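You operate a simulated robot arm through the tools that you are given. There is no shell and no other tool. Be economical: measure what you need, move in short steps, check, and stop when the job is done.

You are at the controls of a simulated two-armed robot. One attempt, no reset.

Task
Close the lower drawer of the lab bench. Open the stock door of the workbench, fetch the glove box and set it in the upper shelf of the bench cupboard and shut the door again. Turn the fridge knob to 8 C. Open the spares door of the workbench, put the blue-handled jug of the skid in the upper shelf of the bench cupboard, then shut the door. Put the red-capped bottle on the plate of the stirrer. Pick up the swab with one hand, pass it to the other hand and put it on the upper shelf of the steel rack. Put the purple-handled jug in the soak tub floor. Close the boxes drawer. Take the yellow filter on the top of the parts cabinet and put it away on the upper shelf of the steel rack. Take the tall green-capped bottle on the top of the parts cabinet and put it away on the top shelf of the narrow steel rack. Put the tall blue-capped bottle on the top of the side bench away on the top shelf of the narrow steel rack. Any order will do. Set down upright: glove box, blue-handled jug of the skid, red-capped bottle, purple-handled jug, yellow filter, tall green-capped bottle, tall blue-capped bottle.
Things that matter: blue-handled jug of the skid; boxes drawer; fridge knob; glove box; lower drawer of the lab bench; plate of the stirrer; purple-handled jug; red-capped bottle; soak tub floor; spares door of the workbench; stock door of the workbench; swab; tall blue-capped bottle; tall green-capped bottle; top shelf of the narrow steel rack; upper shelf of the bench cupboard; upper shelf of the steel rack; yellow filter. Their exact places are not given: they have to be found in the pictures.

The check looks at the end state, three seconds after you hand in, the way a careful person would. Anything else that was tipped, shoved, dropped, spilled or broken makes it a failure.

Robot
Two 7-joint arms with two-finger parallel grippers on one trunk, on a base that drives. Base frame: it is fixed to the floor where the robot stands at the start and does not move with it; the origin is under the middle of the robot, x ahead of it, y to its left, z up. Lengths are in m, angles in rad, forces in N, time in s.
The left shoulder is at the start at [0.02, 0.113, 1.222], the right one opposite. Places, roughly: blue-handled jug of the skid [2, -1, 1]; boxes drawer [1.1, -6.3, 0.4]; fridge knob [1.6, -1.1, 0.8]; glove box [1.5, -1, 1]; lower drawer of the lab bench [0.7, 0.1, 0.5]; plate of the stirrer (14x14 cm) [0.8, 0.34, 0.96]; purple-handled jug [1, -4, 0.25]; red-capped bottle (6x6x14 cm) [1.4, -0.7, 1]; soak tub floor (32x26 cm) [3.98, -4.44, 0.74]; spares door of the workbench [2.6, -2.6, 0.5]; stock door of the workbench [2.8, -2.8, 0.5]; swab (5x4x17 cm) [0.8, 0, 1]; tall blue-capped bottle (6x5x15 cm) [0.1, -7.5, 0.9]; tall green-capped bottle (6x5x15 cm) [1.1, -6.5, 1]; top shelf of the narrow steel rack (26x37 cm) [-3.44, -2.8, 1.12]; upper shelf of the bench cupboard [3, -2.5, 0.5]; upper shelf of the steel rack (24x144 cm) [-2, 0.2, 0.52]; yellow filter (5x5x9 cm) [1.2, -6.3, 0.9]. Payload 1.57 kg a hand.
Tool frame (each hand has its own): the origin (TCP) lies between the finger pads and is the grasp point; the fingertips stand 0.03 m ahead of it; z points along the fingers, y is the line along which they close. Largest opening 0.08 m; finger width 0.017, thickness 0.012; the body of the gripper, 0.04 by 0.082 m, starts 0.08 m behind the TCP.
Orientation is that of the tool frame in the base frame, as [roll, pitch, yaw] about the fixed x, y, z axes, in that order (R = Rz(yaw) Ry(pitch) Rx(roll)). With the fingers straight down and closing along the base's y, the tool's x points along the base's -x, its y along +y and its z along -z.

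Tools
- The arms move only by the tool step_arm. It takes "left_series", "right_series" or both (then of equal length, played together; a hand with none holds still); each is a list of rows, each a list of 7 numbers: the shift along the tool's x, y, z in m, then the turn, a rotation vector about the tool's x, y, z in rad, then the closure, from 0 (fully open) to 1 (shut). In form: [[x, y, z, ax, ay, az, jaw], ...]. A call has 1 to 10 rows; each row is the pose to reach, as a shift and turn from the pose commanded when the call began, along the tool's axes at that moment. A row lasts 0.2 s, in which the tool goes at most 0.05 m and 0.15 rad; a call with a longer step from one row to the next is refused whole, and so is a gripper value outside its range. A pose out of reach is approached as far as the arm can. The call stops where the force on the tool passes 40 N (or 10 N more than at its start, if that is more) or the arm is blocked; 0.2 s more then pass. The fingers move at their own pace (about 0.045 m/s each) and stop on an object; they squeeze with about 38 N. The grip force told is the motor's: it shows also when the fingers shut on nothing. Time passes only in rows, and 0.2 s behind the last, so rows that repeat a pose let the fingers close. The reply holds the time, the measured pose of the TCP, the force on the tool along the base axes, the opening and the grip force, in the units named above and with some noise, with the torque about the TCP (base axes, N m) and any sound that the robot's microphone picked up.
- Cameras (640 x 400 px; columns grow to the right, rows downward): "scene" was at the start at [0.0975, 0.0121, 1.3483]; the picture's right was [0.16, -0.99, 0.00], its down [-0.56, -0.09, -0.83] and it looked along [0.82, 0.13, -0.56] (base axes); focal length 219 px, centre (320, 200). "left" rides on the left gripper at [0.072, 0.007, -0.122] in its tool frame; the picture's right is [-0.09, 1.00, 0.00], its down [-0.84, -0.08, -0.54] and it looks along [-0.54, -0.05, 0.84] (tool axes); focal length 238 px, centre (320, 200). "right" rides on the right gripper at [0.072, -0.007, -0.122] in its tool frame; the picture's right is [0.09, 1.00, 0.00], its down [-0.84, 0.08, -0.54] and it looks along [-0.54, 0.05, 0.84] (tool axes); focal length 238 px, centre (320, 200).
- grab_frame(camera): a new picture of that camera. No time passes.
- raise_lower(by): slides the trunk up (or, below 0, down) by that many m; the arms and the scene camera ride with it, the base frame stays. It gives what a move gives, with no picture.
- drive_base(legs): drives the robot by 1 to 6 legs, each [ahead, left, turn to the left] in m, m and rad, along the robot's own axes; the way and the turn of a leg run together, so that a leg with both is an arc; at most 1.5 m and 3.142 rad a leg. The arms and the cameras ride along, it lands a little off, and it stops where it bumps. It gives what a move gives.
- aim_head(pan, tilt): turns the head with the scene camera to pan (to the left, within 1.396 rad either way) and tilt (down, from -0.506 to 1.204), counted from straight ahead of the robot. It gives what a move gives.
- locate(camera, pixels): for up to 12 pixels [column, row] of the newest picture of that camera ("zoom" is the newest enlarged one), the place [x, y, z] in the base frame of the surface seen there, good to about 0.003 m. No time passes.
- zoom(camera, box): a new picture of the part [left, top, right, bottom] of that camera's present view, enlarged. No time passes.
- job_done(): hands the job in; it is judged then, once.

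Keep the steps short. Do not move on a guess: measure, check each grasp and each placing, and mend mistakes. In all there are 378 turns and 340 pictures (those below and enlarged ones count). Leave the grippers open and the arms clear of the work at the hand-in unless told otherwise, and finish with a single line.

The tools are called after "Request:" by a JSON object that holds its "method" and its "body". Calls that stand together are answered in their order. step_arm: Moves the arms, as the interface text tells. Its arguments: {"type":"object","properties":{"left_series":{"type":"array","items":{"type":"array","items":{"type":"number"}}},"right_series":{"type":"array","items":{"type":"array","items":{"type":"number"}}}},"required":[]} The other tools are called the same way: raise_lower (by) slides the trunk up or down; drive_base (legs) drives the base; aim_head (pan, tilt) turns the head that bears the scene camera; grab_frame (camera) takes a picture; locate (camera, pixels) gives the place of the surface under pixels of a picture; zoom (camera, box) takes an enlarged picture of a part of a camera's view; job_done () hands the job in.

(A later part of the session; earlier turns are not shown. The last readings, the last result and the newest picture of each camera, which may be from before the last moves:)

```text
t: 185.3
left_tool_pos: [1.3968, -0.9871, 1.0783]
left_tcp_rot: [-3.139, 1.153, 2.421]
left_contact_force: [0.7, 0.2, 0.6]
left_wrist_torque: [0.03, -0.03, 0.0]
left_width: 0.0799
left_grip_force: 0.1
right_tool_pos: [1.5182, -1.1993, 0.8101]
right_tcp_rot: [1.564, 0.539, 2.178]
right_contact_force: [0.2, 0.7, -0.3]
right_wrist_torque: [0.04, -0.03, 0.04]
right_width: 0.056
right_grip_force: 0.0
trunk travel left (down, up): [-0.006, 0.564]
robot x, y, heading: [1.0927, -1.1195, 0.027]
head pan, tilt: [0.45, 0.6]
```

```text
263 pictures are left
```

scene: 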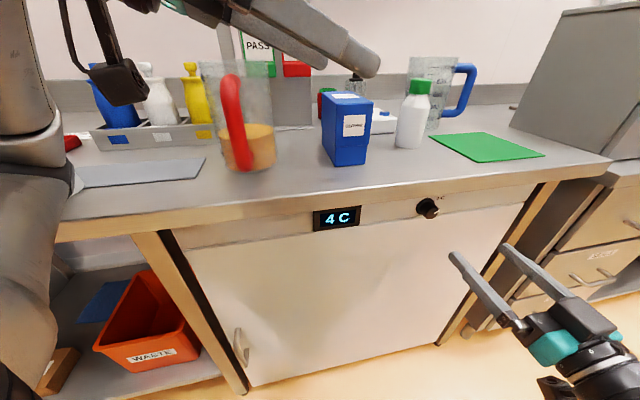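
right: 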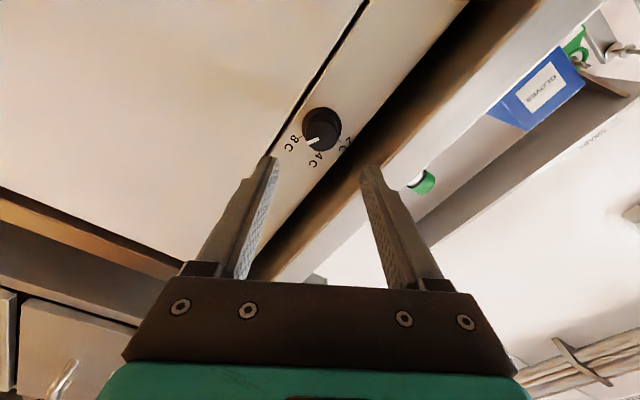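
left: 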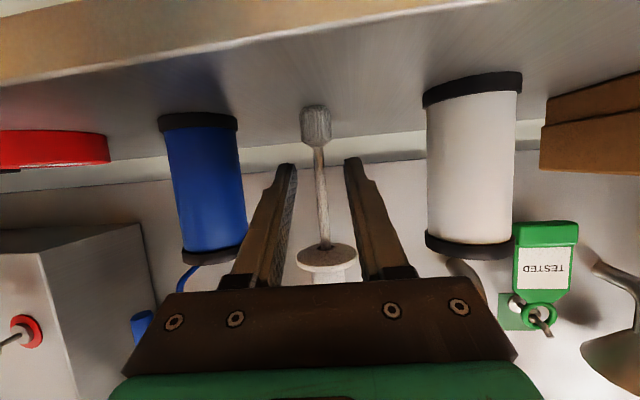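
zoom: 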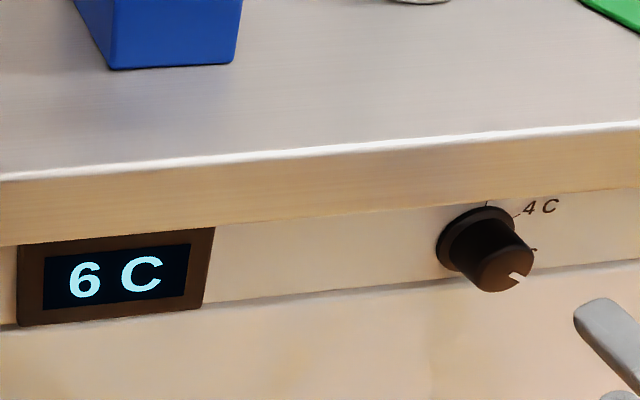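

Request:
{"method": "zoom", "body": {"camera": "right", "box": [260, 80, 380, 180]}}

```text
4.00 times, centred on (320, 130) of right
```

zoom: 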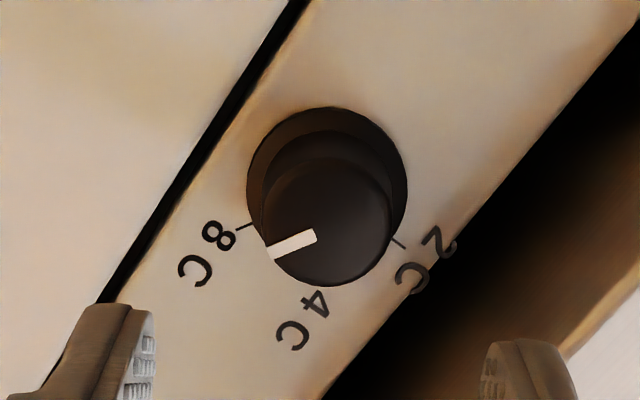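

Pointer is exactly parallel to the 8 C tick; the display is climbing. I retract and unroll the right hand, back away, then look at the workbench cupboard on the way.

Request:
{"method": "step_arm", "body": {"right_series": [[0, 0, -0.03, 0, 0, -0.13, 0], [0, 0, -0.06, 0, 0, -0.26, 0], [0, 0, -0.09, 0, 0, -0.39, 0], [0, 0, -0.1, 0, 0, -0.52, 0], [0, 0, -0.1, 0, 0, -0.65, 0], [0, 0, -0.1, 0, 0, -0.78, 0], [0, 0, -0.1, 0, 0, -0.91, 0], [0, 0, -0.1, 0, 0, -1.03, 0]]}}

Request:
{"method": "drive_base", "body": {"legs": [[-0.2, -0.2, 0]]}}

Request:
{"method": "aim_head", "body": {"pan": -0.7, "tilt": 0.4}}

Request:
{"method": "grab_frame", "body": {"camera": "scene"}}

Request:
{"method": "aim_head", "body": {"pan": 0.4, "tilt": 0.6}}

Request:
{"method": "grab_frame", "body": {"camera": "scene"}}

```text
t: 187.1
left_tool_pos: [1.3959, -0.9875, 1.078]
left_tcp_rot: [-3.14, 1.153, 2.423]
left_contact_force: [0.1, -0.7, 0.5]
left_wrist_torque: [0.01, -0.02, -0.05]
left_width: 0.0798
left_grip_force: 0.1
right_tool_pos: [1.4409, -1.2583, 0.8037]
right_tcp_rot: [-0.182, 1.563, 0.431]
right_contact_force: [-0.7, -1.4, 1.3]
right_wrist_torque: [0.0, -0.02, -0.02]
right_width: 0.0799
right_grip_force: 0.1
right hand out of reach, approached as far as the arm can: row 3, 4, 5, 6, 7, 8
trunk travel left (down, up): [-0.006, 0.564]
robot x, y, heading: [1.0888, -1.1191, 0.028]
head pan, tilt: [0.45, 0.6]
```

```text
t: 189.0
left_tool_pos: [1.2035, -1.1915, 1.0768]
left_tcp_rot: [-3.141, 1.153, 2.424]
left_contact_force: [0.2, -0.1, 0.1]
left_wrist_torque: [-0.05, 0.0, 0.01]
left_width: 0.08
left_grip_force: 0.1
right_tool_pos: [1.2466, -1.4651, 0.8043]
right_tcp_rot: [0.202, 1.564, 0.817]
right_contact_force: [0.0, 1.0, -0.4]
right_wrist_torque: [-0.03, 0.04, 0.04]
right_width: 0.0804
right_grip_force: 0.2
trunk travel left (down, up): [-0.006, 0.564]
robot x, y, heading: [0.8989, -1.3236, 0.026]
head pan, tilt: [0.45, 0.6]
```

```text
t: 190.4
left_tool_pos: [1.2032, -1.1924, 1.0776]
left_tcp_rot: [-3.139, 1.154, 2.423]
left_contact_force: [0.6, -0.9, 0.0]
left_wrist_torque: [0.0, 0.02, 0.01]
left_width: 0.0798
left_grip_force: 0.1
right_tool_pos: [1.2474, -1.4638, 0.8039]
right_tcp_rot: [0.197, 1.564, 0.811]
right_contact_force: [-0.4, -0.2, 0.1]
right_wrist_torque: [-0.01, 0.06, 0.03]
right_width: 0.0799
right_grip_force: 0.0
trunk travel left (down, up): [-0.006, 0.564]
robot x, y, heading: [0.9034, -1.3266, 0.029]
head pan, tilt: [-0.7, 0.4]
```

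```text
261 pictures are left
```

scene: 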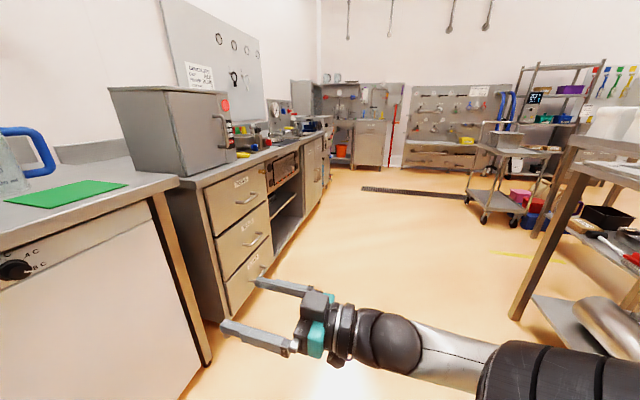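

```text
t: 191.7
left_tool_pos: [1.2035, -1.1916, 1.0773]
left_tcp_rot: [-3.14, 1.155, 2.423]
left_contact_force: [0.4, 0.2, 0.1]
left_wrist_torque: [-0.01, 0.0, -0.03]
left_width: 0.0801
left_grip_force: 0.0
right_tool_pos: [1.2483, -1.4634, 0.8034]
right_tcp_rot: [0.203, 1.564, 0.815]
right_contact_force: [-0.2, 0.4, -0.4]
right_wrist_torque: [0.01, -0.01, 0.02]
right_width: 0.08
right_grip_force: 0.2
trunk travel left (down, up): [-0.006, 0.564]
robot x, y, heading: [0.8952, -1.324, 0.029]
head pan, tilt: [0.4, 0.6]
```

```text
260 pictures are left
```

scene: 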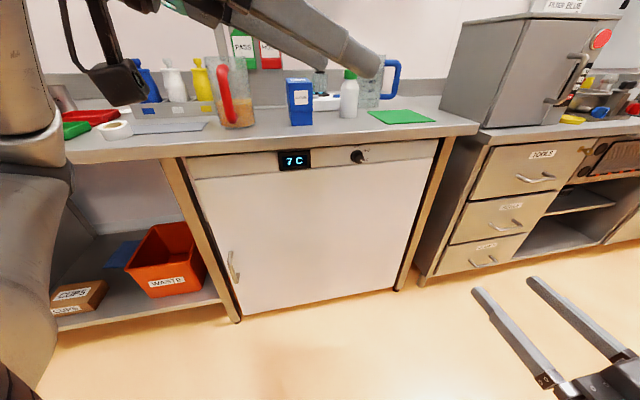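

Display at 7 C and rising. I drive along to the workbench cupboard to inspect its doors.

Request:
{"method": "drive_base", "body": {"legs": [[0, 0, 0.598], [-0.05, -1.0, 0], [-0.05, -1.1, 0]]}}

Request:
{"method": "aim_head", "body": {"pan": 0, "tilt": 0.5}}

Request:
{"method": "grab_frame", "body": {"camera": "scene"}}

```text
t: 203.8
left_tool_pos: [2.2223, -2.8102, 1.0766]
left_tcp_rot: [3.141, 1.153, 3.021]
left_contact_force: [1.0, 0.6, -0.3]
left_wrist_torque: [-0.05, -0.03, 0.01]
left_width: 0.0802
left_grip_force: 0.1
right_tool_pos: [2.4124, -3.0094, 0.8034]
right_tcp_rot: [0.197, 1.564, 1.406]
right_contact_force: [0.0, -0.1, -0.3]
right_wrist_torque: [0.01, 0.03, 0.02]
right_width: 0.08
right_grip_force: 0.1
trunk travel left (down, up): [-0.006, 0.564]
robot x, y, heading: [2.0475, -3.091, 0.624]
head pan, tilt: [0.4, 0.6]
```

```text
t: 204.7
left_tool_pos: [2.2221, -2.8106, 1.0783]
left_tcp_rot: [-3.141, 1.154, 3.019]
left_contact_force: [0.0, 0.7, 0.4]
left_wrist_torque: [0.03, 0.0, -0.03]
left_width: 0.0801
left_grip_force: 0.0
right_tool_pos: [2.4126, -3.009, 0.8048]
right_tcp_rot: [0.198, 1.564, 1.408]
right_contact_force: [-0.1, -0.6, 0.2]
right_wrist_torque: [-0.02, -0.03, 0.01]
right_width: 0.0798
right_grip_force: 0.1
trunk travel left (down, up): [-0.006, 0.564]
robot x, y, heading: [2.0468, -3.0922, 0.626]
head pan, tilt: [0.0, 0.499]
```

```text
259 pictures are left
```

scene: 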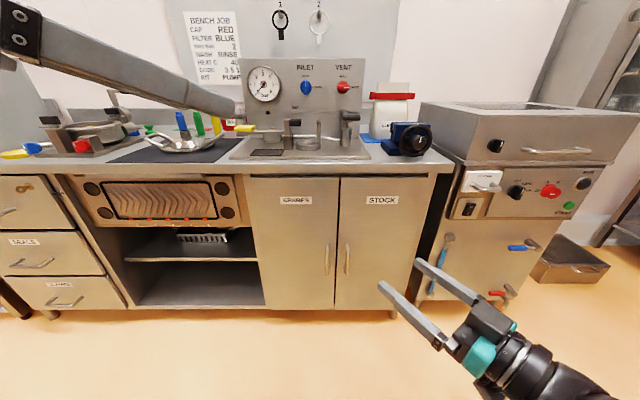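

Request:
{"method": "locate", "body": {"camera": "scene", "pixels": [[327, 258], [347, 258], [337, 190], [337, 300], [247, 180], [262, 300], [437, 180], [395, 305], [300, 172], [410, 172], [327, 245], [347, 245]]}}

Request:
{"method": "zoom", "body": {"camera": "scene", "box": [240, 150, 460, 320]}}

```text
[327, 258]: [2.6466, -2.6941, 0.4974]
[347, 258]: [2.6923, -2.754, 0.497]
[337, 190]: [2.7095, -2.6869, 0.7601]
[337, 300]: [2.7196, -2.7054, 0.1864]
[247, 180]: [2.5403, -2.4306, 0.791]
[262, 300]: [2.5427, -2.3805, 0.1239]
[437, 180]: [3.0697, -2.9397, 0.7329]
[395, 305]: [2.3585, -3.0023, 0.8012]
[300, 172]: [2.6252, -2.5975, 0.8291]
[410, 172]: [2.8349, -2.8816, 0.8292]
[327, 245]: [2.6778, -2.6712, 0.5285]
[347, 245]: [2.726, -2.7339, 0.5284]
```

```text
2.35 times, centred on (350, 235) of scene
```

zoom: 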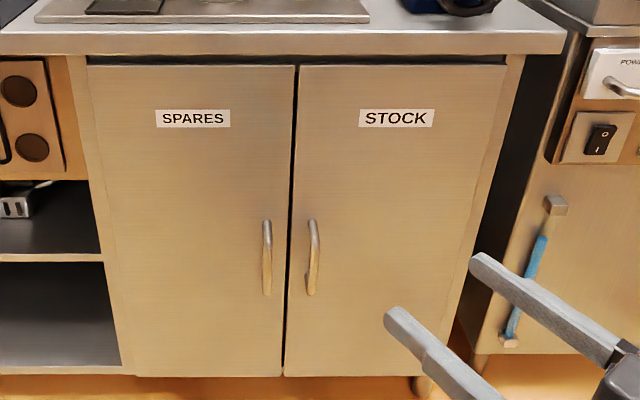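

Spares (hinge left) and Stock (hinge right) doors, handles at z≈0.5, bars at u≈0.57. I lower the right hand to handle height and extend it a bit to test reach.

Request:
{"method": "step_arm", "body": {"right_series": [[0.035, 0, 0.01, 0, 0.05, 0, 0], [0.07, 0, 0.02, 0, 0.1, 0, 0], [0.105, 0, 0.03, 0, 0.15, 0, 0], [0.14, 0, 0.04, 0, 0.2, 0, 0], [0.175, 0, 0.05, 0, 0.25, 0, 0], [0.21, 0, 0.06, 0, 0.3, 0, 0], [0.245, 0, 0.07, 0, 0.3, 0, 0], [0.275, 0, 0.08, 0, 0.3, 0, 0]]}}

```text
t: 206.5
left_tool_pos: [2.2221, -2.809, 1.0772]
left_tcp_rot: [-3.14, 1.153, 3.019]
left_contact_force: [0.7, -0.6, -0.7]
left_wrist_torque: [-0.01, 0.03, 0.01]
left_width: 0.08
left_grip_force: 0.1
right_tool_pos: [2.4399, -2.9321, 0.5311]
right_tcp_rot: [3.14, 1.277, -1.934]
right_contact_force: [-0.8, 0.4, 0.5]
right_wrist_torque: [0.0, -0.03, 0.01]
right_width: 0.0803
right_grip_force: 0.0
trunk travel left (down, up): [-0.006, 0.564]
robot x, y, heading: [2.0428, -3.0874, 0.622]
head pan, tilt: [0.0, 0.499]
```

Reach is good (z 0.531, pitch 1.28). I turn so the right tool points at the doors and stop about 8 cm before the STOCK handle.

Request:
{"method": "drive_base", "body": {"legs": [[0, 0, -0.583], [0.177, 0.365, 0]]}}

Request:
{"method": "grab_frame", "body": {"camera": "right"}}

```text
t: 210.6
left_tool_pos: [2.5123, -2.5829, 1.0781]
left_tcp_rot: [-3.141, 1.153, 2.437]
left_contact_force: [-0.2, 0.6, 0.2]
left_wrist_torque: [0.01, -0.02, 0.04]
left_width: 0.0801
left_grip_force: 0.1
right_tool_pos: [2.6263, -2.8069, 0.5308]
right_tcp_rot: [3.137, 1.277, -2.517]
right_contact_force: [-0.3, 0.3, 0.2]
right_wrist_torque: [0.02, -0.02, -0.01]
right_width: 0.0798
right_grip_force: 0.1
trunk travel left (down, up): [-0.006, 0.564]
robot x, y, heading: [2.2143, -2.7216, 0.038]
head pan, tilt: [0.0, 0.499]
```

```text
257 pictures are left
```

right: 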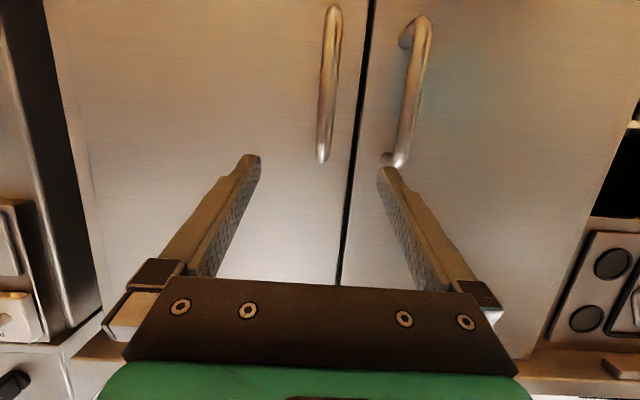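

Request:
{"method": "locate", "body": {"camera": "right", "pixels": [[327, 120], [323, 155], [332, 20], [404, 120], [345, 100], [290, 100], [397, 158]]}}

```text
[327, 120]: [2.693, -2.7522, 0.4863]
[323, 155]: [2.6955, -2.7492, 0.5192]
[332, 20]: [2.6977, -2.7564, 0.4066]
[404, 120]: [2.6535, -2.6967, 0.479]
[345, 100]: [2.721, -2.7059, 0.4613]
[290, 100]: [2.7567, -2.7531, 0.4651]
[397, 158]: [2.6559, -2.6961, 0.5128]
```

Request:
{"method": "step_arm", "body": {"right_series": [[0.024, 0.005, 0.007, 0, 0, 0, 0.35], [0.048, 0.005, 0.0145, 0, 0, 0, 0.35], [0.035, 0.005, 0.057, 0, 0, 0, 0.35], [0.022, 0.005, 0.1, 0, 0, 0, 0.35]]}}

Request:
{"method": "grab_frame", "body": {"camera": "right"}}

```text
t: 211.6
left_tool_pos: [2.5119, -2.5845, 1.078]
left_tcp_rot: [-3.14, 1.154, 2.437]
left_contact_force: [0.3, -0.7, -0.4]
left_wrist_torque: [-0.04, 0.02, 0.0]
left_width: 0.08
left_grip_force: 0.1
right_tool_pos: [2.6963, -2.7494, 0.4807]
right_tcp_rot: [3.137, 1.277, -2.518]
right_contact_force: [-0.1, -0.5, -0.7]
right_wrist_torque: [-0.01, 0.01, -0.01]
right_width: 0.052
right_grip_force: 0.0
trunk travel left (down, up): [-0.006, 0.564]
robot x, y, heading: [2.2098, -2.7201, 0.04]
head pan, tilt: [0.0, 0.499]
```

```text
256 pictures are left
```

right: 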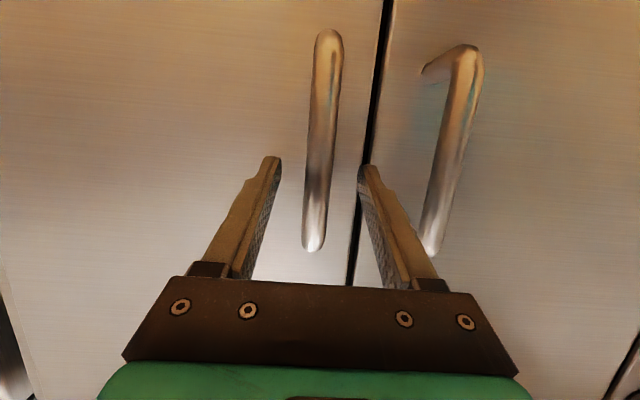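

Bar is between the fingers. Close and pull the door through the first 15°, then 30°.

Request:
{"method": "step_arm", "body": {"right_series": [[0, 0, 0, 0, 0, 0, 0.7], [0, 0, 0, 0, 0, 0, 1], [0, 0, 0, 0, 0, 0, 1], [0, 0, 0, 0, 0, 0, 1]]}}

Request:
{"method": "drive_base", "body": {"legs": [[-0.043, -0.055, 0], [-0.027, -0.064, 0]]}}

Request:
{"method": "grab_frame", "body": {"camera": "right"}}

```text
t: 212.6
left_tool_pos: [2.5128, -2.5845, 1.0787]
left_tcp_rot: [-3.138, 1.153, 2.437]
left_contact_force: [-0.3, -0.4, -0.3]
left_wrist_torque: [0.0, 0.0, 0.03]
left_width: 0.0798
left_grip_force: 0.1
right_tool_pos: [2.6957, -2.7515, 0.4797]
right_tcp_rot: [3.141, 1.276, -2.519]
right_contact_force: [6.3, -5.3, -0.1]
right_wrist_torque: [-0.14, 0.06, -0.02]
right_width: 0.0158
right_grip_force: 29.1
trunk travel left (down, up): [-0.006, 0.564]
robot x, y, heading: [2.2105, -2.7208, 0.044]
head pan, tilt: [0.0, 0.499]
```

```text
t: 214.2
left_tool_pos: [2.4465, -2.7059, 1.0797]
left_tcp_rot: [-3.139, 1.156, 2.434]
left_contact_force: [0.3, -0.3, 0.6]
left_wrist_torque: [0.04, 0.01, -0.01]
left_width: 0.08
left_grip_force: 0.1
right_tool_pos: [2.6311, -2.8702, 0.4799]
right_tcp_rot: [3.134, 1.279, -2.518]
right_contact_force: [-5.6, 0.0, 2.4]
right_wrist_torque: [0.0, -0.12, -0.09]
right_width: 0.0156
right_grip_force: 30.9
trunk travel left (down, up): [-0.006, 0.564]
robot x, y, heading: [2.1441, -2.8443, 0.039]
head pan, tilt: [0.0, 0.499]
```

```text
255 pictures are left
```

right: 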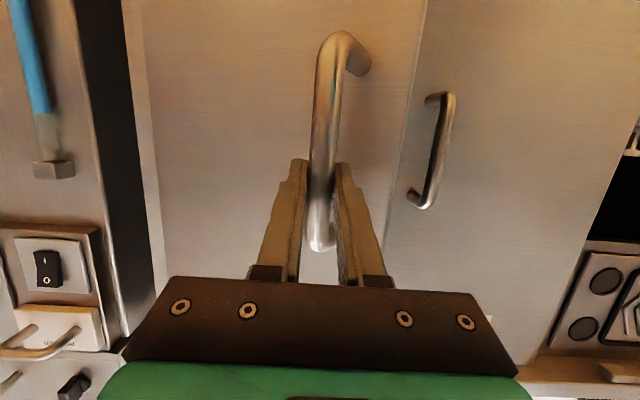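

Request:
{"method": "drive_base", "body": {"legs": [[-0.009, -0.07, 0], [0.008, -0.069, 0], [0.026, -0.065, 0]]}}

Request:
{"method": "grab_frame", "body": {"camera": "right"}}

Request:
{"method": "aim_head", "body": {"pan": 0.3, "tilt": 0.7}}

Request:
{"method": "grab_frame", "body": {"camera": "scene"}}

```text
t: 216.5
left_tool_pos: [2.4812, -2.9077, 1.077]
left_tcp_rot: [-3.137, 1.154, 2.438]
left_contact_force: [0.2, 0.2, -0.2]
left_wrist_torque: [0.01, -0.04, -0.01]
left_width: 0.0797
left_grip_force: 0.0
right_tool_pos: [2.6639, -3.0719, 0.4799]
right_tcp_rot: [3.132, 1.277, -2.524]
right_contact_force: [11.4, 6.2, -8.1]
right_wrist_torque: [-0.18, 0.2, -0.08]
right_width: 0.0158
right_grip_force: 31.6
trunk travel left (down, up): [-0.006, 0.564]
robot x, y, heading: [2.1766, -3.0466, 0.041]
head pan, tilt: [0.0, 0.499]
```

```text
254 pictures are left
```

right: 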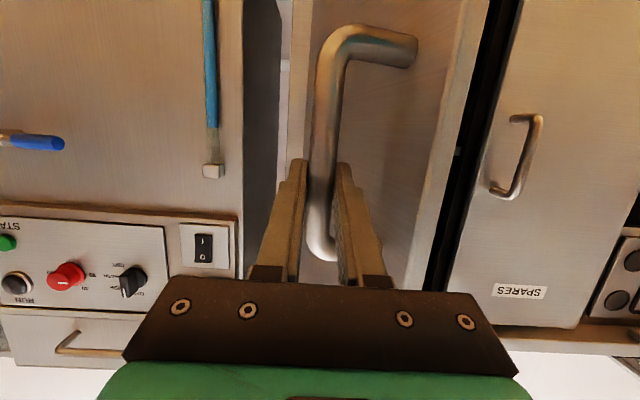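

```text
t: 217.3
left_tool_pos: [2.4809, -2.908, 1.077]
left_tcp_rot: [-3.138, 1.155, 2.437]
left_contact_force: [0.6, -0.2, 0.1]
left_wrist_torque: [0.0, 0.0, -0.06]
left_width: 0.0802
left_grip_force: 0.1
right_tool_pos: [2.6637, -3.0719, 0.4801]
right_tcp_rot: [3.131, 1.277, -2.524]
right_contact_force: [6.4, 4.2, -4.8]
right_wrist_torque: [-0.21, 0.08, 0.0]
right_width: 0.0157
right_grip_force: 31.0
trunk travel left (down, up): [-0.006, 0.564]
robot x, y, heading: [2.1767, -3.0447, 0.045]
head pan, tilt: [0.3, 0.7]
```

```text
253 pictures are left
```

scene: 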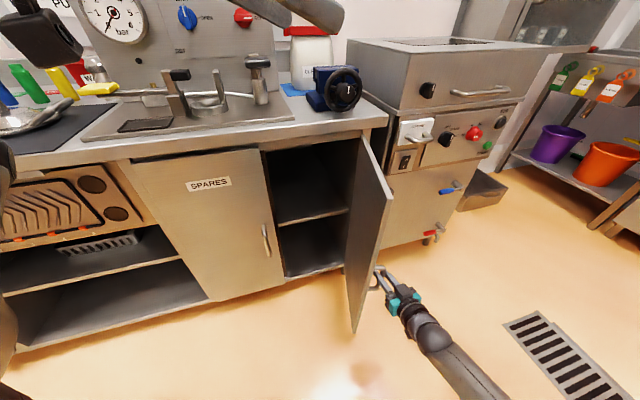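

STOCK door is ~75° open and both doors share one cupboard with a shelf. Release the handle and back the fingers out.

Request:
{"method": "step_arm", "body": {"right_series": [[0, 0, 0, 0, 0, 0, 0.6], [0, 0, 0, 0, 0, 0, 0.3], [0, 0, 0, 0, 0, 0, 0.3], [0.01, 0, -0.035, 0, 0, 0, 0.3], [0.02, 0, -0.07, 0, 0, 0, 0.3], [0.03, 0, -0.1, 0, 0, 0, 0.3]]}}

Request:
{"method": "drive_base", "body": {"legs": [[-0.2, -0.2, 0]]}}

Request:
{"method": "grab_frame", "body": {"camera": "scene"}}

```text
t: 218.7
left_tool_pos: [2.4789, -2.907, 1.0776]
left_tcp_rot: [-3.139, 1.155, 2.435]
left_contact_force: [-0.1, 0.3, -0.2]
left_wrist_torque: [-0.02, -0.01, 0.03]
left_width: 0.08
left_grip_force: 0.1
right_tool_pos: [2.5791, -3.1344, 0.48]
right_tcp_rot: [3.133, 1.277, -2.524]
right_contact_force: [0.8, 0.5, 0.4]
right_wrist_torque: [-0.01, 0.02, -0.01]
right_width: 0.056
right_grip_force: 0.1
trunk travel left (down, up): [-0.006, 0.564]
robot x, y, heading: [2.1782, -3.0437, 0.043]
head pan, tilt: [0.3, 0.7]
```

```text
t: 220.6
left_tool_pos: [2.2901, -3.1188, 1.0781]
left_tcp_rot: [-3.14, 1.154, 2.439]
left_contact_force: [0.0, 0.1, 0.0]
left_wrist_torque: [0.0, 0.0, -0.02]
left_width: 0.08
left_grip_force: 0.0
right_tool_pos: [2.3906, -3.3449, 0.481]
right_tcp_rot: [3.13, 1.28, -2.521]
right_contact_force: [0.4, 0.1, 0.1]
right_wrist_torque: [-0.01, 0.01, 0.03]
right_width: 0.056
right_grip_force: 0.0
trunk travel left (down, up): [-0.006, 0.564]
robot x, y, heading: [1.9889, -3.2548, 0.043]
head pan, tilt: [0.3, 0.7]
```

```text
252 pictures are left
```

scene: 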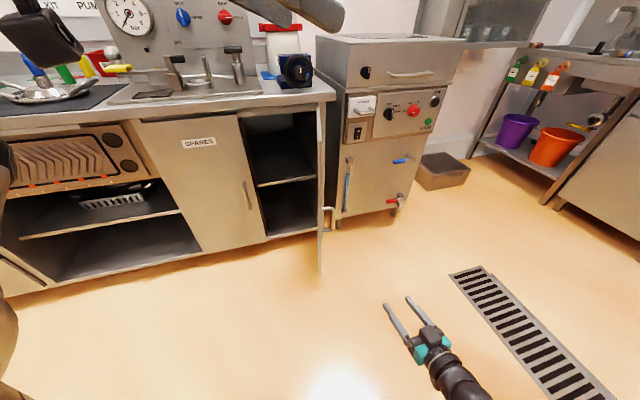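

Door stays open. I use the right hand again for the SPARES handle: move to a pre-grasp in front of it.

Request:
{"method": "drive_base", "body": {"legs": [[0, 0.5, 0], [0.202, 0.08, -0.004]]}}

Request:
{"method": "grab_frame", "body": {"camera": "right"}}

```text
t: 224.9
left_tool_pos: [2.4655, -2.5285, 1.0783]
left_tcp_rot: [-3.138, 1.154, 2.435]
left_contact_force: [-0.3, -0.4, -0.3]
left_wrist_torque: [0.02, -0.02, -0.01]
left_width: 0.08
left_grip_force: 0.1
right_tool_pos: [2.5642, -2.7538, 0.4814]
right_tcp_rot: [3.13, 1.278, -2.523]
right_contact_force: [0.3, 0.2, 0.6]
right_wrist_torque: [0.02, 0.01, 0.0]
right_width: 0.056
right_grip_force: 0.1
trunk travel left (down, up): [-0.006, 0.564]
robot x, y, heading: [2.1693, -2.6677, 0.04]
head pan, tilt: [0.3, 0.7]
```

```text
251 pictures are left
```

right: 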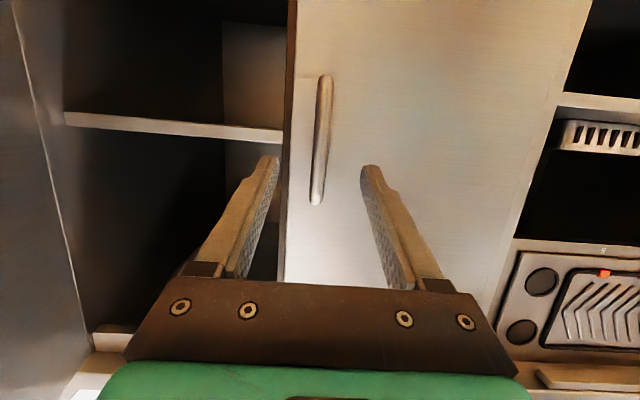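

Request:
{"method": "step_arm", "body": {"right_series": [[-0.0105, -0.004, 0.035, 0, 0, 0, 0.3], [-0.021, -0.004, 0.07, 0, 0, 0, 0.3], [-0.031, -0.004, 0.103, 0, 0, 0, 0.3], [-0.031, -0.004, 0.103, 0, 0, 0, 1], [-0.031, -0.004, 0.103, 0, 0, 0, 1], [-0.031, -0.004, 0.103, 0, 0, 0, 1]]}}

Request:
{"method": "grab_frame", "body": {"camera": "right"}}

```text
t: 226.3
left_tool_pos: [2.4653, -2.5269, 1.0777]
left_tcp_rot: [-3.14, 1.155, 2.438]
left_contact_force: [0.0, 0.7, 0.0]
left_wrist_torque: [-0.01, 0.0, 0.0]
left_width: 0.08
left_grip_force: 0.1
right_tool_pos: [2.6529, -2.6896, 0.4799]
right_tcp_rot: [3.124, 1.28, -2.524]
right_contact_force: [-14.7, 13.5, 0.6]
right_wrist_torque: [-0.01, -0.24, 0.1]
right_width: 0.0159
right_grip_force: 18.1
trunk travel left (down, up): [-0.006, 0.564]
robot x, y, heading: [2.1625, -2.665, 0.044]
head pan, tilt: [0.3, 0.7]
```

```text
250 pictures are left
```

right: 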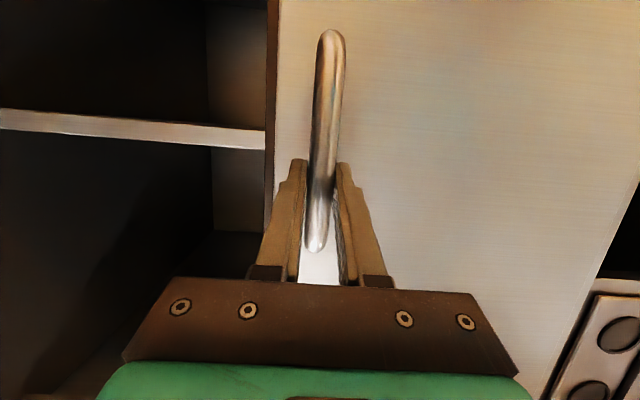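

Request:
{"method": "drive_base", "body": {"legs": [[-0.067, -0.018, 0], [-0.069, 0, 0]]}}

Request:
{"method": "drive_base", "body": {"legs": [[-0.068, 0.018, 0], [-0.06, 0.035, 0], [-0.049, 0.049, 0]]}}

Request:
{"method": "grab_frame", "body": {"camera": "right"}}

Request:
{"method": "grab_frame", "body": {"camera": "scene"}}

```text
t: 227.9
left_tool_pos: [2.3304, -2.5515, 1.0783]
left_tcp_rot: [-3.138, 1.154, 2.44]
left_contact_force: [0.6, -0.1, -0.3]
left_wrist_torque: [0.01, 0.0, 0.04]
left_width: 0.0799
left_grip_force: 0.0
right_tool_pos: [2.5192, -2.718, 0.4804]
right_tcp_rot: [3.131, 1.278, -2.524]
right_contact_force: [-0.9, 14.7, -3.3]
right_wrist_torque: [-0.33, 0.32, 0.1]
right_width: 0.0157
right_grip_force: 30.8
trunk travel left (down, up): [-0.006, 0.564]
robot x, y, heading: [2.0264, -2.6905, 0.035]
head pan, tilt: [0.3, 0.7]
```

```text
t: 230.1
left_tool_pos: [2.1498, -2.4568, 1.0771]
left_tcp_rot: [-3.138, 1.154, 2.436]
left_contact_force: [-0.6, 0.5, 0.1]
left_wrist_torque: [0.02, -0.01, 0.0]
left_width: 0.08
left_grip_force: 0.0
right_tool_pos: [2.3378, -2.6223, 0.4794]
right_tcp_rot: [3.126, 1.278, -2.527]
right_contact_force: [1.3, 3.0, -9.6]
right_wrist_torque: [-0.14, -0.25, 0.1]
right_width: 0.0158
right_grip_force: 31.8
trunk travel left (down, up): [-0.006, 0.564]
robot x, y, heading: [1.8458, -2.5928, 0.042]
head pan, tilt: [0.3, 0.7]
```

```text
249 pictures are left
```

right: 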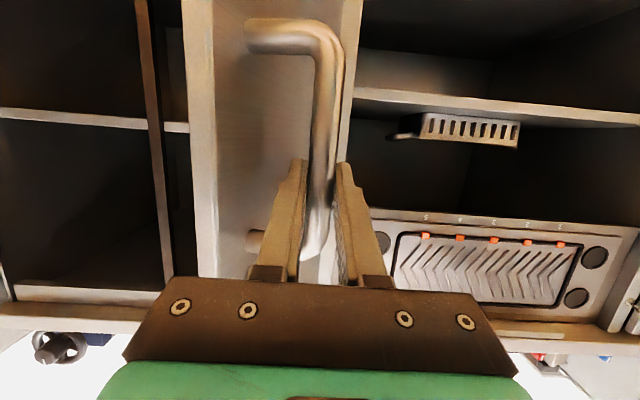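

```text
248 pictures are left
```

scene: 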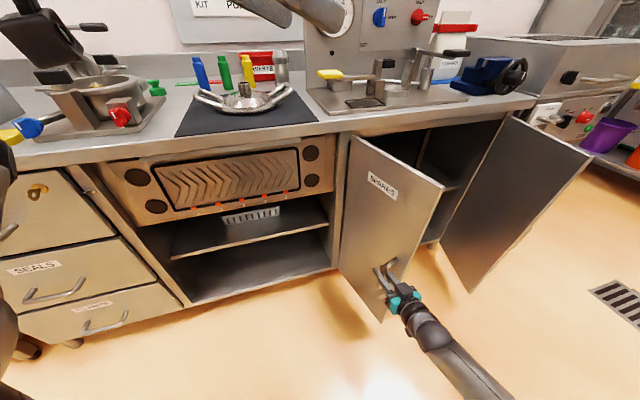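

SPARES is ~75° open. Release, back out and look inside.

Request:
{"method": "step_arm", "body": {"right_series": [[0, 0, 0, 0, 0, 0, 0.6], [0, 0, 0, 0, 0, 0, 0.35], [0, 0, 0, 0, 0, 0, 0.35], [0.01, 0, -0.035, 0, 0, 0, 0.35], [0.02, 0, -0.07, 0, 0, 0, 0.35], [0.03, 0, -0.1, 0, 0, 0, 0.35]]}}

Request:
{"method": "drive_base", "body": {"legs": [[-0.15, -0.2, 0], [0, -0.5, 0.58]]}}

Request:
{"method": "aim_head", "body": {"pan": 0, "tilt": 0.55}}

Request:
{"method": "grab_frame", "body": {"camera": "scene"}}

```text
t: 231.5
left_tool_pos: [2.1507, -2.4559, 1.0773]
left_tcp_rot: [-3.14, 1.154, 2.435]
left_contact_force: [0.3, 0.0, -0.2]
left_wrist_torque: [-0.01, 0.0, -0.02]
left_width: 0.0801
left_grip_force: 0.0
right_tool_pos: [2.2534, -2.6842, 0.4802]
right_tcp_rot: [3.129, 1.277, -2.525]
right_contact_force: [-0.5, 0.6, 0.1]
right_wrist_torque: [-0.02, 0.0, -0.03]
right_width: 0.0518
right_grip_force: 0.0
trunk travel left (down, up): [-0.006, 0.564]
robot x, y, heading: [1.8532, -2.5948, 0.041]
head pan, tilt: [0.3, 0.7]
```

```text
t: 235.9
left_tool_pos: [2.044, -2.9841, 1.0768]
left_tcp_rot: [-3.14, 1.152, 3.014]
left_contact_force: [-1.3, 0.2, 0.4]
left_wrist_torque: [0.02, 0.01, 0.04]
left_width: 0.0798
left_grip_force: 0.1
right_tool_pos: [2.255, -3.1163, 0.4795]
right_tcp_rot: [3.129, 1.276, -1.947]
right_contact_force: [-0.1, -0.1, -0.9]
right_wrist_torque: [-0.01, 0.0, 0.01]
right_width: 0.0521
right_grip_force: 0.0
trunk travel left (down, up): [-0.006, 0.564]
robot x, y, heading: [1.866, -3.2627, 0.623]
head pan, tilt: [0.3, 0.7]
```

```text
t: 236.7
left_tool_pos: [2.0446, -2.9832, 1.0775]
left_tcp_rot: [-3.139, 1.155, 3.014]
left_contact_force: [0.0, 0.0, 0.1]
left_wrist_torque: [0.02, 0.02, -0.02]
left_width: 0.0799
left_grip_force: 0.1
right_tool_pos: [2.2538, -3.1173, 0.4782]
right_tcp_rot: [3.127, 1.277, -1.947]
right_contact_force: [-0.1, 0.4, -0.3]
right_wrist_torque: [-0.05, 0.01, 0.03]
right_width: 0.0521
right_grip_force: 0.0
trunk travel left (down, up): [-0.006, 0.564]
robot x, y, heading: [1.8647, -3.2646, 0.619]
head pan, tilt: [0.0, 0.55]
```

```text
247 pictures are left
```

scene: 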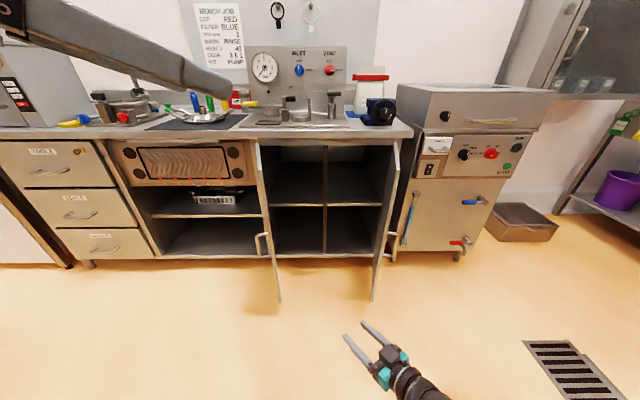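

Request:
{"method": "locate", "body": {"camera": "scene", "pixels": [[295, 206], [352, 205], [325, 180], [295, 185], [350, 185], [328, 147], [275, 203], [375, 204], [280, 297], [373, 297], [300, 165], [355, 165]]}}

Request:
{"method": "zoom", "body": {"camera": "scene", "box": [240, 120, 420, 310]}}

```text
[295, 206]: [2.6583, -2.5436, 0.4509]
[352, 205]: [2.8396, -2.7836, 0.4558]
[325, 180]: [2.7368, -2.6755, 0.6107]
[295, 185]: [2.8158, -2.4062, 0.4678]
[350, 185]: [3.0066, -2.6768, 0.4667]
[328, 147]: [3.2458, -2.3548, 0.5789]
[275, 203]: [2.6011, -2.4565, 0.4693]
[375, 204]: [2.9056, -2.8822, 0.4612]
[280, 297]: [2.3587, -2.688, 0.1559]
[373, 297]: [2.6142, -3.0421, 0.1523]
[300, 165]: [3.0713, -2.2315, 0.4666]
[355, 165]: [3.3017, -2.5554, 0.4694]
```

```text
2.11 times, centred on (330, 215) of scene
```

zoom: 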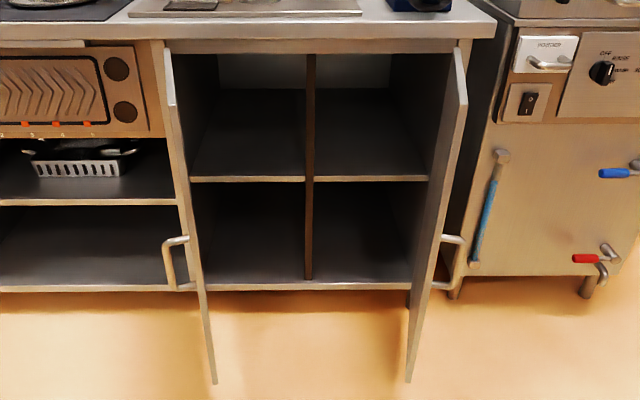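

Inside: shelf at z≈0.467, divider at l≈−3.77; both sides are empty. Now fetch the glove box: raise the trunk and drive back to the lab bench.

Request:
{"method": "raise_lower", "body": {"by": 0.49}}

Request:
{"method": "drive_base", "body": {"legs": [[0.1, 1.2, 0], [0.1, 1.18, 0], [0, 0, -0.58]]}}

Request:
{"method": "aim_head", "body": {"pan": 0.3, "tilt": 0.7}}

Request:
{"method": "grab_frame", "body": {"camera": "scene"}}

Request:
{"method": "grab_frame", "body": {"camera": "right"}}

```text
refused: 0.49 is not a number from -0.4 to 0.4
```

```text
t: 250.0
left_tool_pos: [0.9448, -1.0681, 1.0783]
left_tcp_rot: [-3.139, 1.153, 2.433]
left_contact_force: [0.4, 1.2, 0.6]
left_wrist_torque: [0.01, 0.0, -0.01]
left_width: 0.0802
left_grip_force: 0.1
right_tool_pos: [1.0476, -1.2947, 0.479]
right_tcp_rot: [3.128, 1.278, -2.529]
right_contact_force: [-0.4, 0.0, -0.5]
right_wrist_torque: [-0.06, 0.04, 0.02]
right_width: 0.0518
right_grip_force: 0.1
trunk travel left (down, up): [-0.006, 0.564]
robot x, y, heading: [0.6387, -1.2067, 0.039]
head pan, tilt: [0.0, 0.55]
```

```text
t: 250.8
left_tool_pos: [0.9438, -1.0675, 1.0778]
left_tcp_rot: [-3.141, 1.153, 2.434]
left_contact_force: [-0.4, 0.9, 0.5]
left_wrist_torque: [0.02, 0.02, 0.03]
left_width: 0.0802
left_grip_force: 0.1
right_tool_pos: [1.0463, -1.2947, 0.4789]
right_tcp_rot: [3.127, 1.278, -2.529]
right_contact_force: [0.3, 0.5, 0.3]
right_wrist_torque: [0.01, 0.01, 0.0]
right_width: 0.052
right_grip_force: 0.0
trunk travel left (down, up): [-0.006, 0.564]
robot x, y, heading: [0.6407, -1.2033, 0.036]
head pan, tilt: [0.3, 0.7]
```

```text
245 pictures are left
```

scene: 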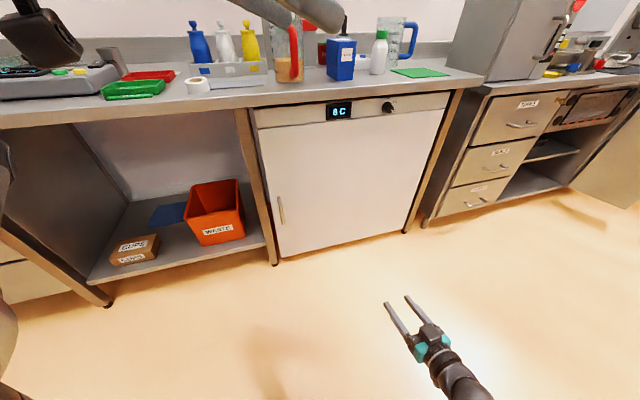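

```text
244 pictures are left
```

right: 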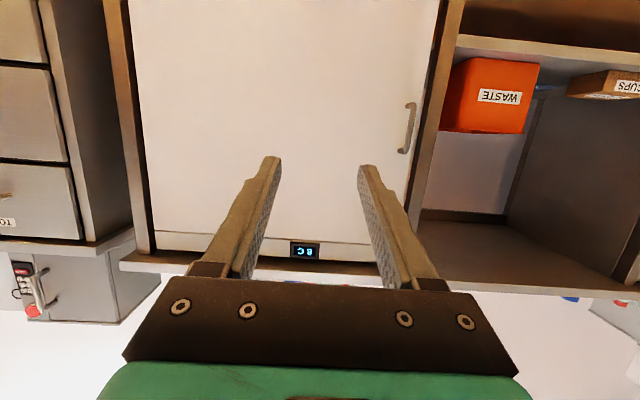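

Fridge shows 8 C. Raise the trunk and take a close look at the glove box.

Request:
{"method": "raise_lower", "body": {"by": 0.4}}

Request:
{"method": "raise_lower", "body": {"by": 0.1}}

Request:
{"method": "aim_head", "body": {"pan": 0.3, "tilt": 0.85}}

Request:
{"method": "zoom", "body": {"camera": "scene", "box": [250, 60, 450, 200]}}

Request:
{"method": "grab_frame", "body": {"camera": "right"}}

```text
t: 254.7
left_tool_pos: [0.9444, -1.0689, 1.4776]
left_tcp_rot: [-3.141, 1.154, 2.435]
left_contact_force: [-0.1, -0.6, 0.2]
left_wrist_torque: [0.02, 0.03, 0.02]
left_width: 0.0799
left_grip_force: 0.1
right_tool_pos: [1.0466, -1.2959, 0.8793]
right_tcp_rot: [3.126, 1.276, -2.529]
right_contact_force: [0.3, 0.0, 0.0]
right_wrist_torque: [-0.01, -0.03, 0.01]
right_width: 0.0518
right_grip_force: 0.1
trunk travel left (down, up): [-0.406, 0.164]
robot x, y, heading: [0.6433, -1.2069, 0.038]
head pan, tilt: [0.3, 0.7]
```

```text
t: 256.0
left_tool_pos: [0.9436, -1.068, 1.5776]
left_tcp_rot: [3.141, 1.153, 2.436]
left_contact_force: [0.2, -0.1, -0.2]
left_wrist_torque: [0.02, 0.0, -0.01]
left_width: 0.0799
left_grip_force: 0.0
right_tool_pos: [1.0472, -1.2952, 0.9794]
right_tcp_rot: [3.127, 1.277, -2.53]
right_contact_force: [-0.6, 0.3, -0.8]
right_wrist_torque: [0.0, -0.01, -0.01]
right_width: 0.0519
right_grip_force: 0.0
trunk travel left (down, up): [-0.506, 0.064]
robot x, y, heading: [0.6429, -1.2069, 0.042]
head pan, tilt: [0.3, 0.7]
```

```text
t: 256.7
left_tool_pos: [0.9436, -1.0675, 1.5774]
left_tcp_rot: [-3.14, 1.154, 2.435]
left_contact_force: [-0.7, 0.9, -0.3]
left_wrist_torque: [0.02, -0.01, -0.03]
left_width: 0.0801
left_grip_force: 0.1
right_tool_pos: [1.0473, -1.2954, 0.9806]
right_tcp_rot: [3.128, 1.277, -2.529]
right_contact_force: [0.5, 0.1, 1.0]
right_wrist_torque: [0.01, 0.0, 0.03]
right_width: 0.0523
right_grip_force: 0.0
trunk travel left (down, up): [-0.506, 0.064]
robot x, y, heading: [0.6446, -1.2049, 0.038]
head pan, tilt: [0.3, 0.85]
```

```text
2.86 times, centred on (350, 130) of scene
```

zoom: 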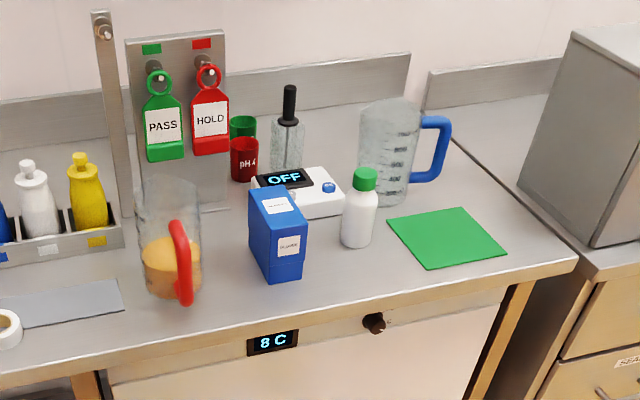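

```text
242 pictures are left
```

right: 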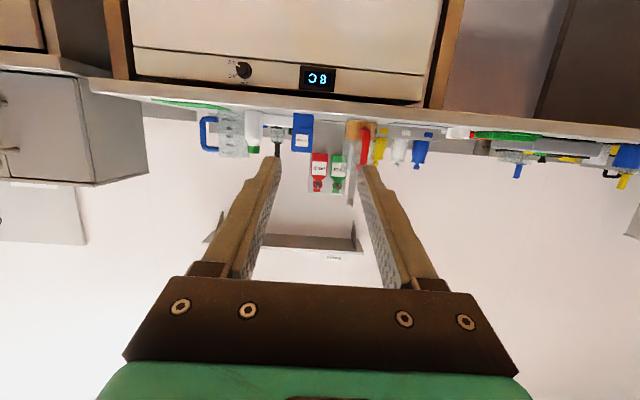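

Request:
{"method": "locate", "body": {"camera": "zoom", "pixels": [[270, 278], [300, 274], [272, 240], [305, 228], [290, 188], [252, 192], [250, 240], [287, 250], [185, 275], [358, 240], [352, 205], [345, 215]]}}

```text
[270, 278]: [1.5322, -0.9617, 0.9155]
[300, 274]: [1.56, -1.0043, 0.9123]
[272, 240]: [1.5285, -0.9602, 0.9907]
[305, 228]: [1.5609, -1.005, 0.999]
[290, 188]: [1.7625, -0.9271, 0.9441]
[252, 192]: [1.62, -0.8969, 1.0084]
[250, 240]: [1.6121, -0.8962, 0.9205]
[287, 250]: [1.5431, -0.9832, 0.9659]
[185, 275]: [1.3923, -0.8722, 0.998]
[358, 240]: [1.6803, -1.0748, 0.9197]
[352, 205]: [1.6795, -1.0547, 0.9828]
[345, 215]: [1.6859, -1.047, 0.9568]
```

Box: ~5.8 cm wide (along l), 11 cm deep, 11 cm tall, squared to the bench, centre l≈−1.701, front at u≈0.679. I open the right hand and drive in, lined up with it.

Request:
{"method": "step_arm", "body": {"right_series": [[0, 0, 0, 0, 0, 0, 0], [0, 0, 0, 0, 0, 0, 0]]}}

Request:
{"method": "drive_base", "body": {"legs": [[0.396, 0.217, 0]]}}

Request:
{"method": "grab_frame", "body": {"camera": "right"}}

```text
t: 257.3
left_tool_pos: [0.9456, -1.0675, 1.5775]
left_tcp_rot: [-3.141, 1.153, 2.434]
left_contact_force: [-0.2, -0.5, -0.1]
left_wrist_torque: [-0.02, 0.01, 0.02]
left_width: 0.0801
left_grip_force: 0.1
right_tool_pos: [1.0466, -1.2949, 0.9804]
right_tcp_rot: [3.126, 1.277, -2.529]
right_contact_force: [-0.4, -0.9, 0.3]
right_wrist_torque: [0.01, 0.01, 0.0]
right_width: 0.0799
right_grip_force: 0.1
trunk travel left (down, up): [-0.506, 0.064]
robot x, y, heading: [0.6407, -1.2077, 0.038]
head pan, tilt: [0.3, 0.85]
```

```text
t: 260.0
left_tool_pos: [1.3328, -0.836, 1.5778]
left_tcp_rot: [-3.138, 1.153, 2.433]
left_contact_force: [-0.3, 0.2, -0.7]
left_wrist_torque: [0.03, 0.0, -0.04]
left_width: 0.0799
left_grip_force: 0.0
right_tool_pos: [1.4353, -1.0631, 0.9801]
right_tcp_rot: [3.128, 1.277, -2.531]
right_contact_force: [0.4, -0.7, 0.6]
right_wrist_torque: [-0.02, 0.0, -0.05]
right_width: 0.0801
right_grip_force: 0.1
trunk travel left (down, up): [-0.506, 0.064]
robot x, y, heading: [1.032, -0.968, 0.041]
head pan, tilt: [0.3, 0.85]
```

```text
241 pictures are left
```

right: 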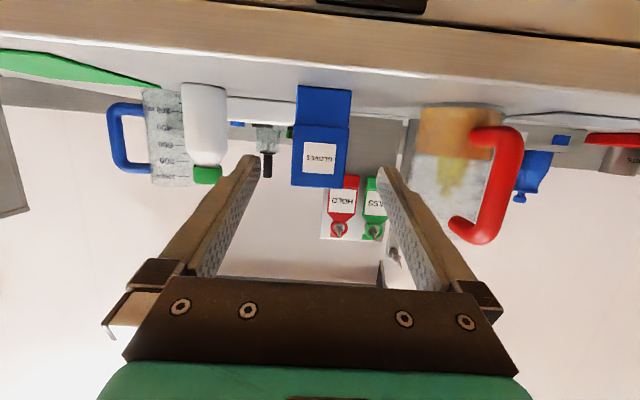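

Request:
{"method": "step_arm", "body": {"right_series": [[-0.0125, 0, 0.041, 0, 0, 0, 0], [-0.025, 0.001, 0.082, 0, 0, 0, 0], [-0.037, 0.002, 0.122, 0, 0, 0, 0], [-0.049, 0.002, 0.162, 0, 0, 0, 0]]}}

Request:
{"method": "grab_frame", "body": {"camera": "right"}}

```text
t: 261.0
left_tool_pos: [1.3342, -0.8347, 1.5768]
left_tcp_rot: [-3.137, 1.156, 2.434]
left_contact_force: [0.0, 0.2, -1.1]
left_wrist_torque: [-0.01, -0.02, -0.01]
left_width: 0.0802
left_grip_force: 0.1
right_tool_pos: [1.5717, -0.9627, 0.9789]
right_tcp_rot: [3.128, 1.277, -2.53]
right_contact_force: [-0.1, -1.1, 1.0]
right_wrist_torque: [0.0, 0.04, 0.01]
right_width: 0.0802
right_grip_force: 0.2
trunk travel left (down, up): [-0.506, 0.064]
robot x, y, heading: [1.0289, -0.9698, 0.034]
head pan, tilt: [0.3, 0.85]
```

```text
240 pictures are left
```

right: 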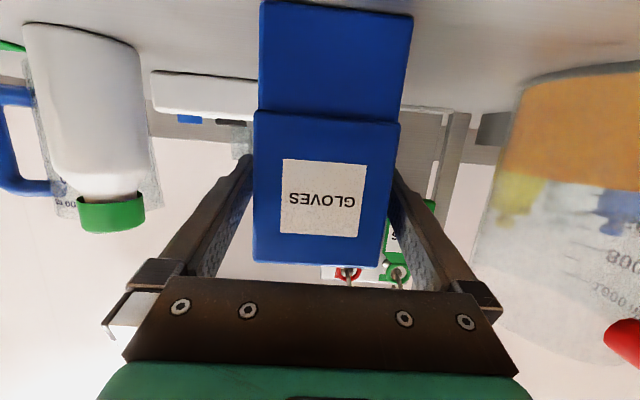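

Request:
{"method": "step_arm", "body": {"right_series": [[0, 0, 0, 0, 0, 0, 0.5], [0, 0, 0, 0, 0, 0, 1], [0, 0, 0, 0, 0, 0, 1], [0, 0, 0, 0, 0, 0, 1]]}}

Request:
{"method": "raise_lower", "body": {"by": 0.06}}

Request:
{"method": "grab_frame", "body": {"camera": "right"}}

```text
t: 262.0
left_tool_pos: [1.3323, -0.8364, 1.5768]
left_tcp_rot: [-3.14, 1.153, 2.431]
left_contact_force: [0.1, 1.3, 0.2]
left_wrist_torque: [0.01, -0.01, 0.01]
left_width: 0.0801
left_grip_force: 0.1
right_tool_pos: [1.5716, -0.9625, 0.9784]
right_tcp_rot: [3.128, 1.278, -2.531]
right_contact_force: [0.5, 0.7, 0.6]
right_wrist_torque: [-0.08, -0.11, 0.03]
right_width: 0.0629
right_grip_force: 38.0
trunk travel left (down, up): [-0.506, 0.064]
robot x, y, heading: [1.0328, -0.9696, 0.042]
head pan, tilt: [0.3, 0.85]
```

```text
t: 263.0
left_tool_pos: [1.3327, -0.8358, 1.6369]
left_tcp_rot: [-3.14, 1.154, 2.433]
left_contact_force: [-0.5, 0.8, 0.4]
left_wrist_torque: [0.01, 0.02, 0.01]
left_width: 0.08
left_grip_force: 0.0
right_tool_pos: [1.5712, -0.9624, 1.0389]
right_tcp_rot: [3.128, 1.277, -2.532]
right_contact_force: [0.1, 0.8, -0.5]
right_wrist_torque: [-0.06, 0.08, -0.01]
right_width: 0.0629
right_grip_force: 37.4
trunk travel left (down, up): [-0.566, 0.004]
robot x, y, heading: [1.0287, -0.9723, 0.038]
head pan, tilt: [0.3, 0.85]
```

```text
239 pictures are left
```

right: 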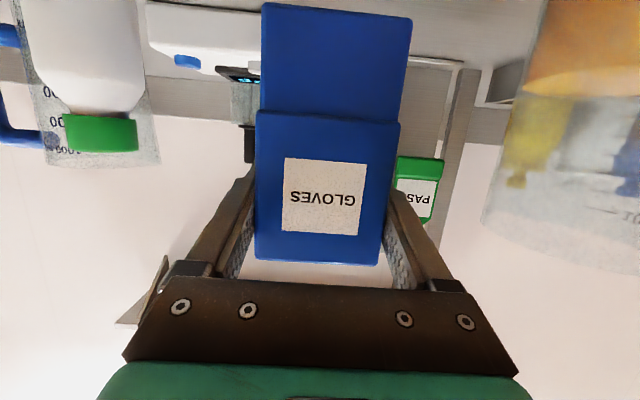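

Whole box lifted. Back out and travel to the cupboard (staying above the doors), then lower.

Request:
{"method": "drive_base", "body": {"legs": [[-0.375, -0.249, 0], [0.597, -0.9, 0], [0.597, -0.9, 0]]}}

Request:
{"method": "aim_head", "body": {"pan": 0.3, "tilt": 0.8}}

Request:
{"method": "grab_frame", "body": {"camera": "scene"}}

```text
t: 276.0
left_tool_pos: [2.21, -2.8681, 1.6382]
left_tcp_rot: [-3.139, 1.152, 2.424]
left_contact_force: [-0.2, 0.2, 0.2]
left_wrist_torque: [0.01, 0.01, 0.05]
left_width: 0.0798
left_grip_force: 0.1
right_tool_pos: [2.4459, -2.9954, 1.0391]
right_tcp_rot: [3.125, 1.277, -2.539]
right_contact_force: [0.0, 0.8, -1.5]
right_wrist_torque: [-0.09, 0.05, 0.0]
right_width: 0.0624
right_grip_force: 38.1
trunk travel left (down, up): [-0.566, 0.004]
robot x, y, heading: [1.9034, -2.9984, 0.026]
head pan, tilt: [0.3, 0.85]
```

```text
t: 276.7
left_tool_pos: [2.2089, -2.8677, 1.6381]
left_tcp_rot: [-3.141, 1.153, 2.423]
left_contact_force: [0.8, -0.1, -0.8]
left_wrist_torque: [-0.03, -0.01, 0.01]
left_width: 0.08
left_grip_force: 0.1
right_tool_pos: [2.4443, -2.9949, 1.0388]
right_tcp_rot: [3.126, 1.276, -2.541]
right_contact_force: [-0.4, 0.4, -1.9]
right_wrist_torque: [-0.03, 0.0, 0.03]
right_width: 0.0628
right_grip_force: 38.4
trunk travel left (down, up): [-0.566, 0.004]
robot x, y, heading: [1.9058, -2.9971, 0.021]
head pan, tilt: [0.3, 0.799]
```

```text
238 pictures are left
```

scene: 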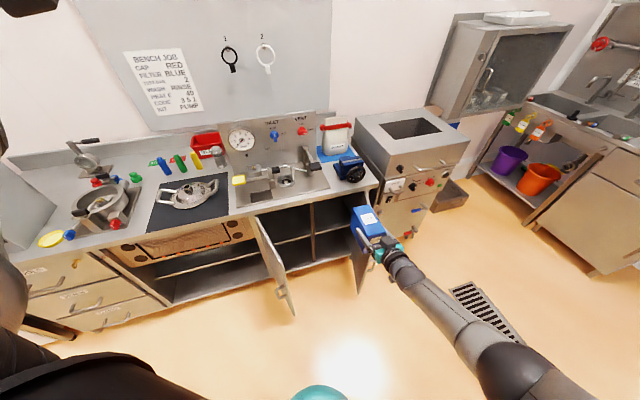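

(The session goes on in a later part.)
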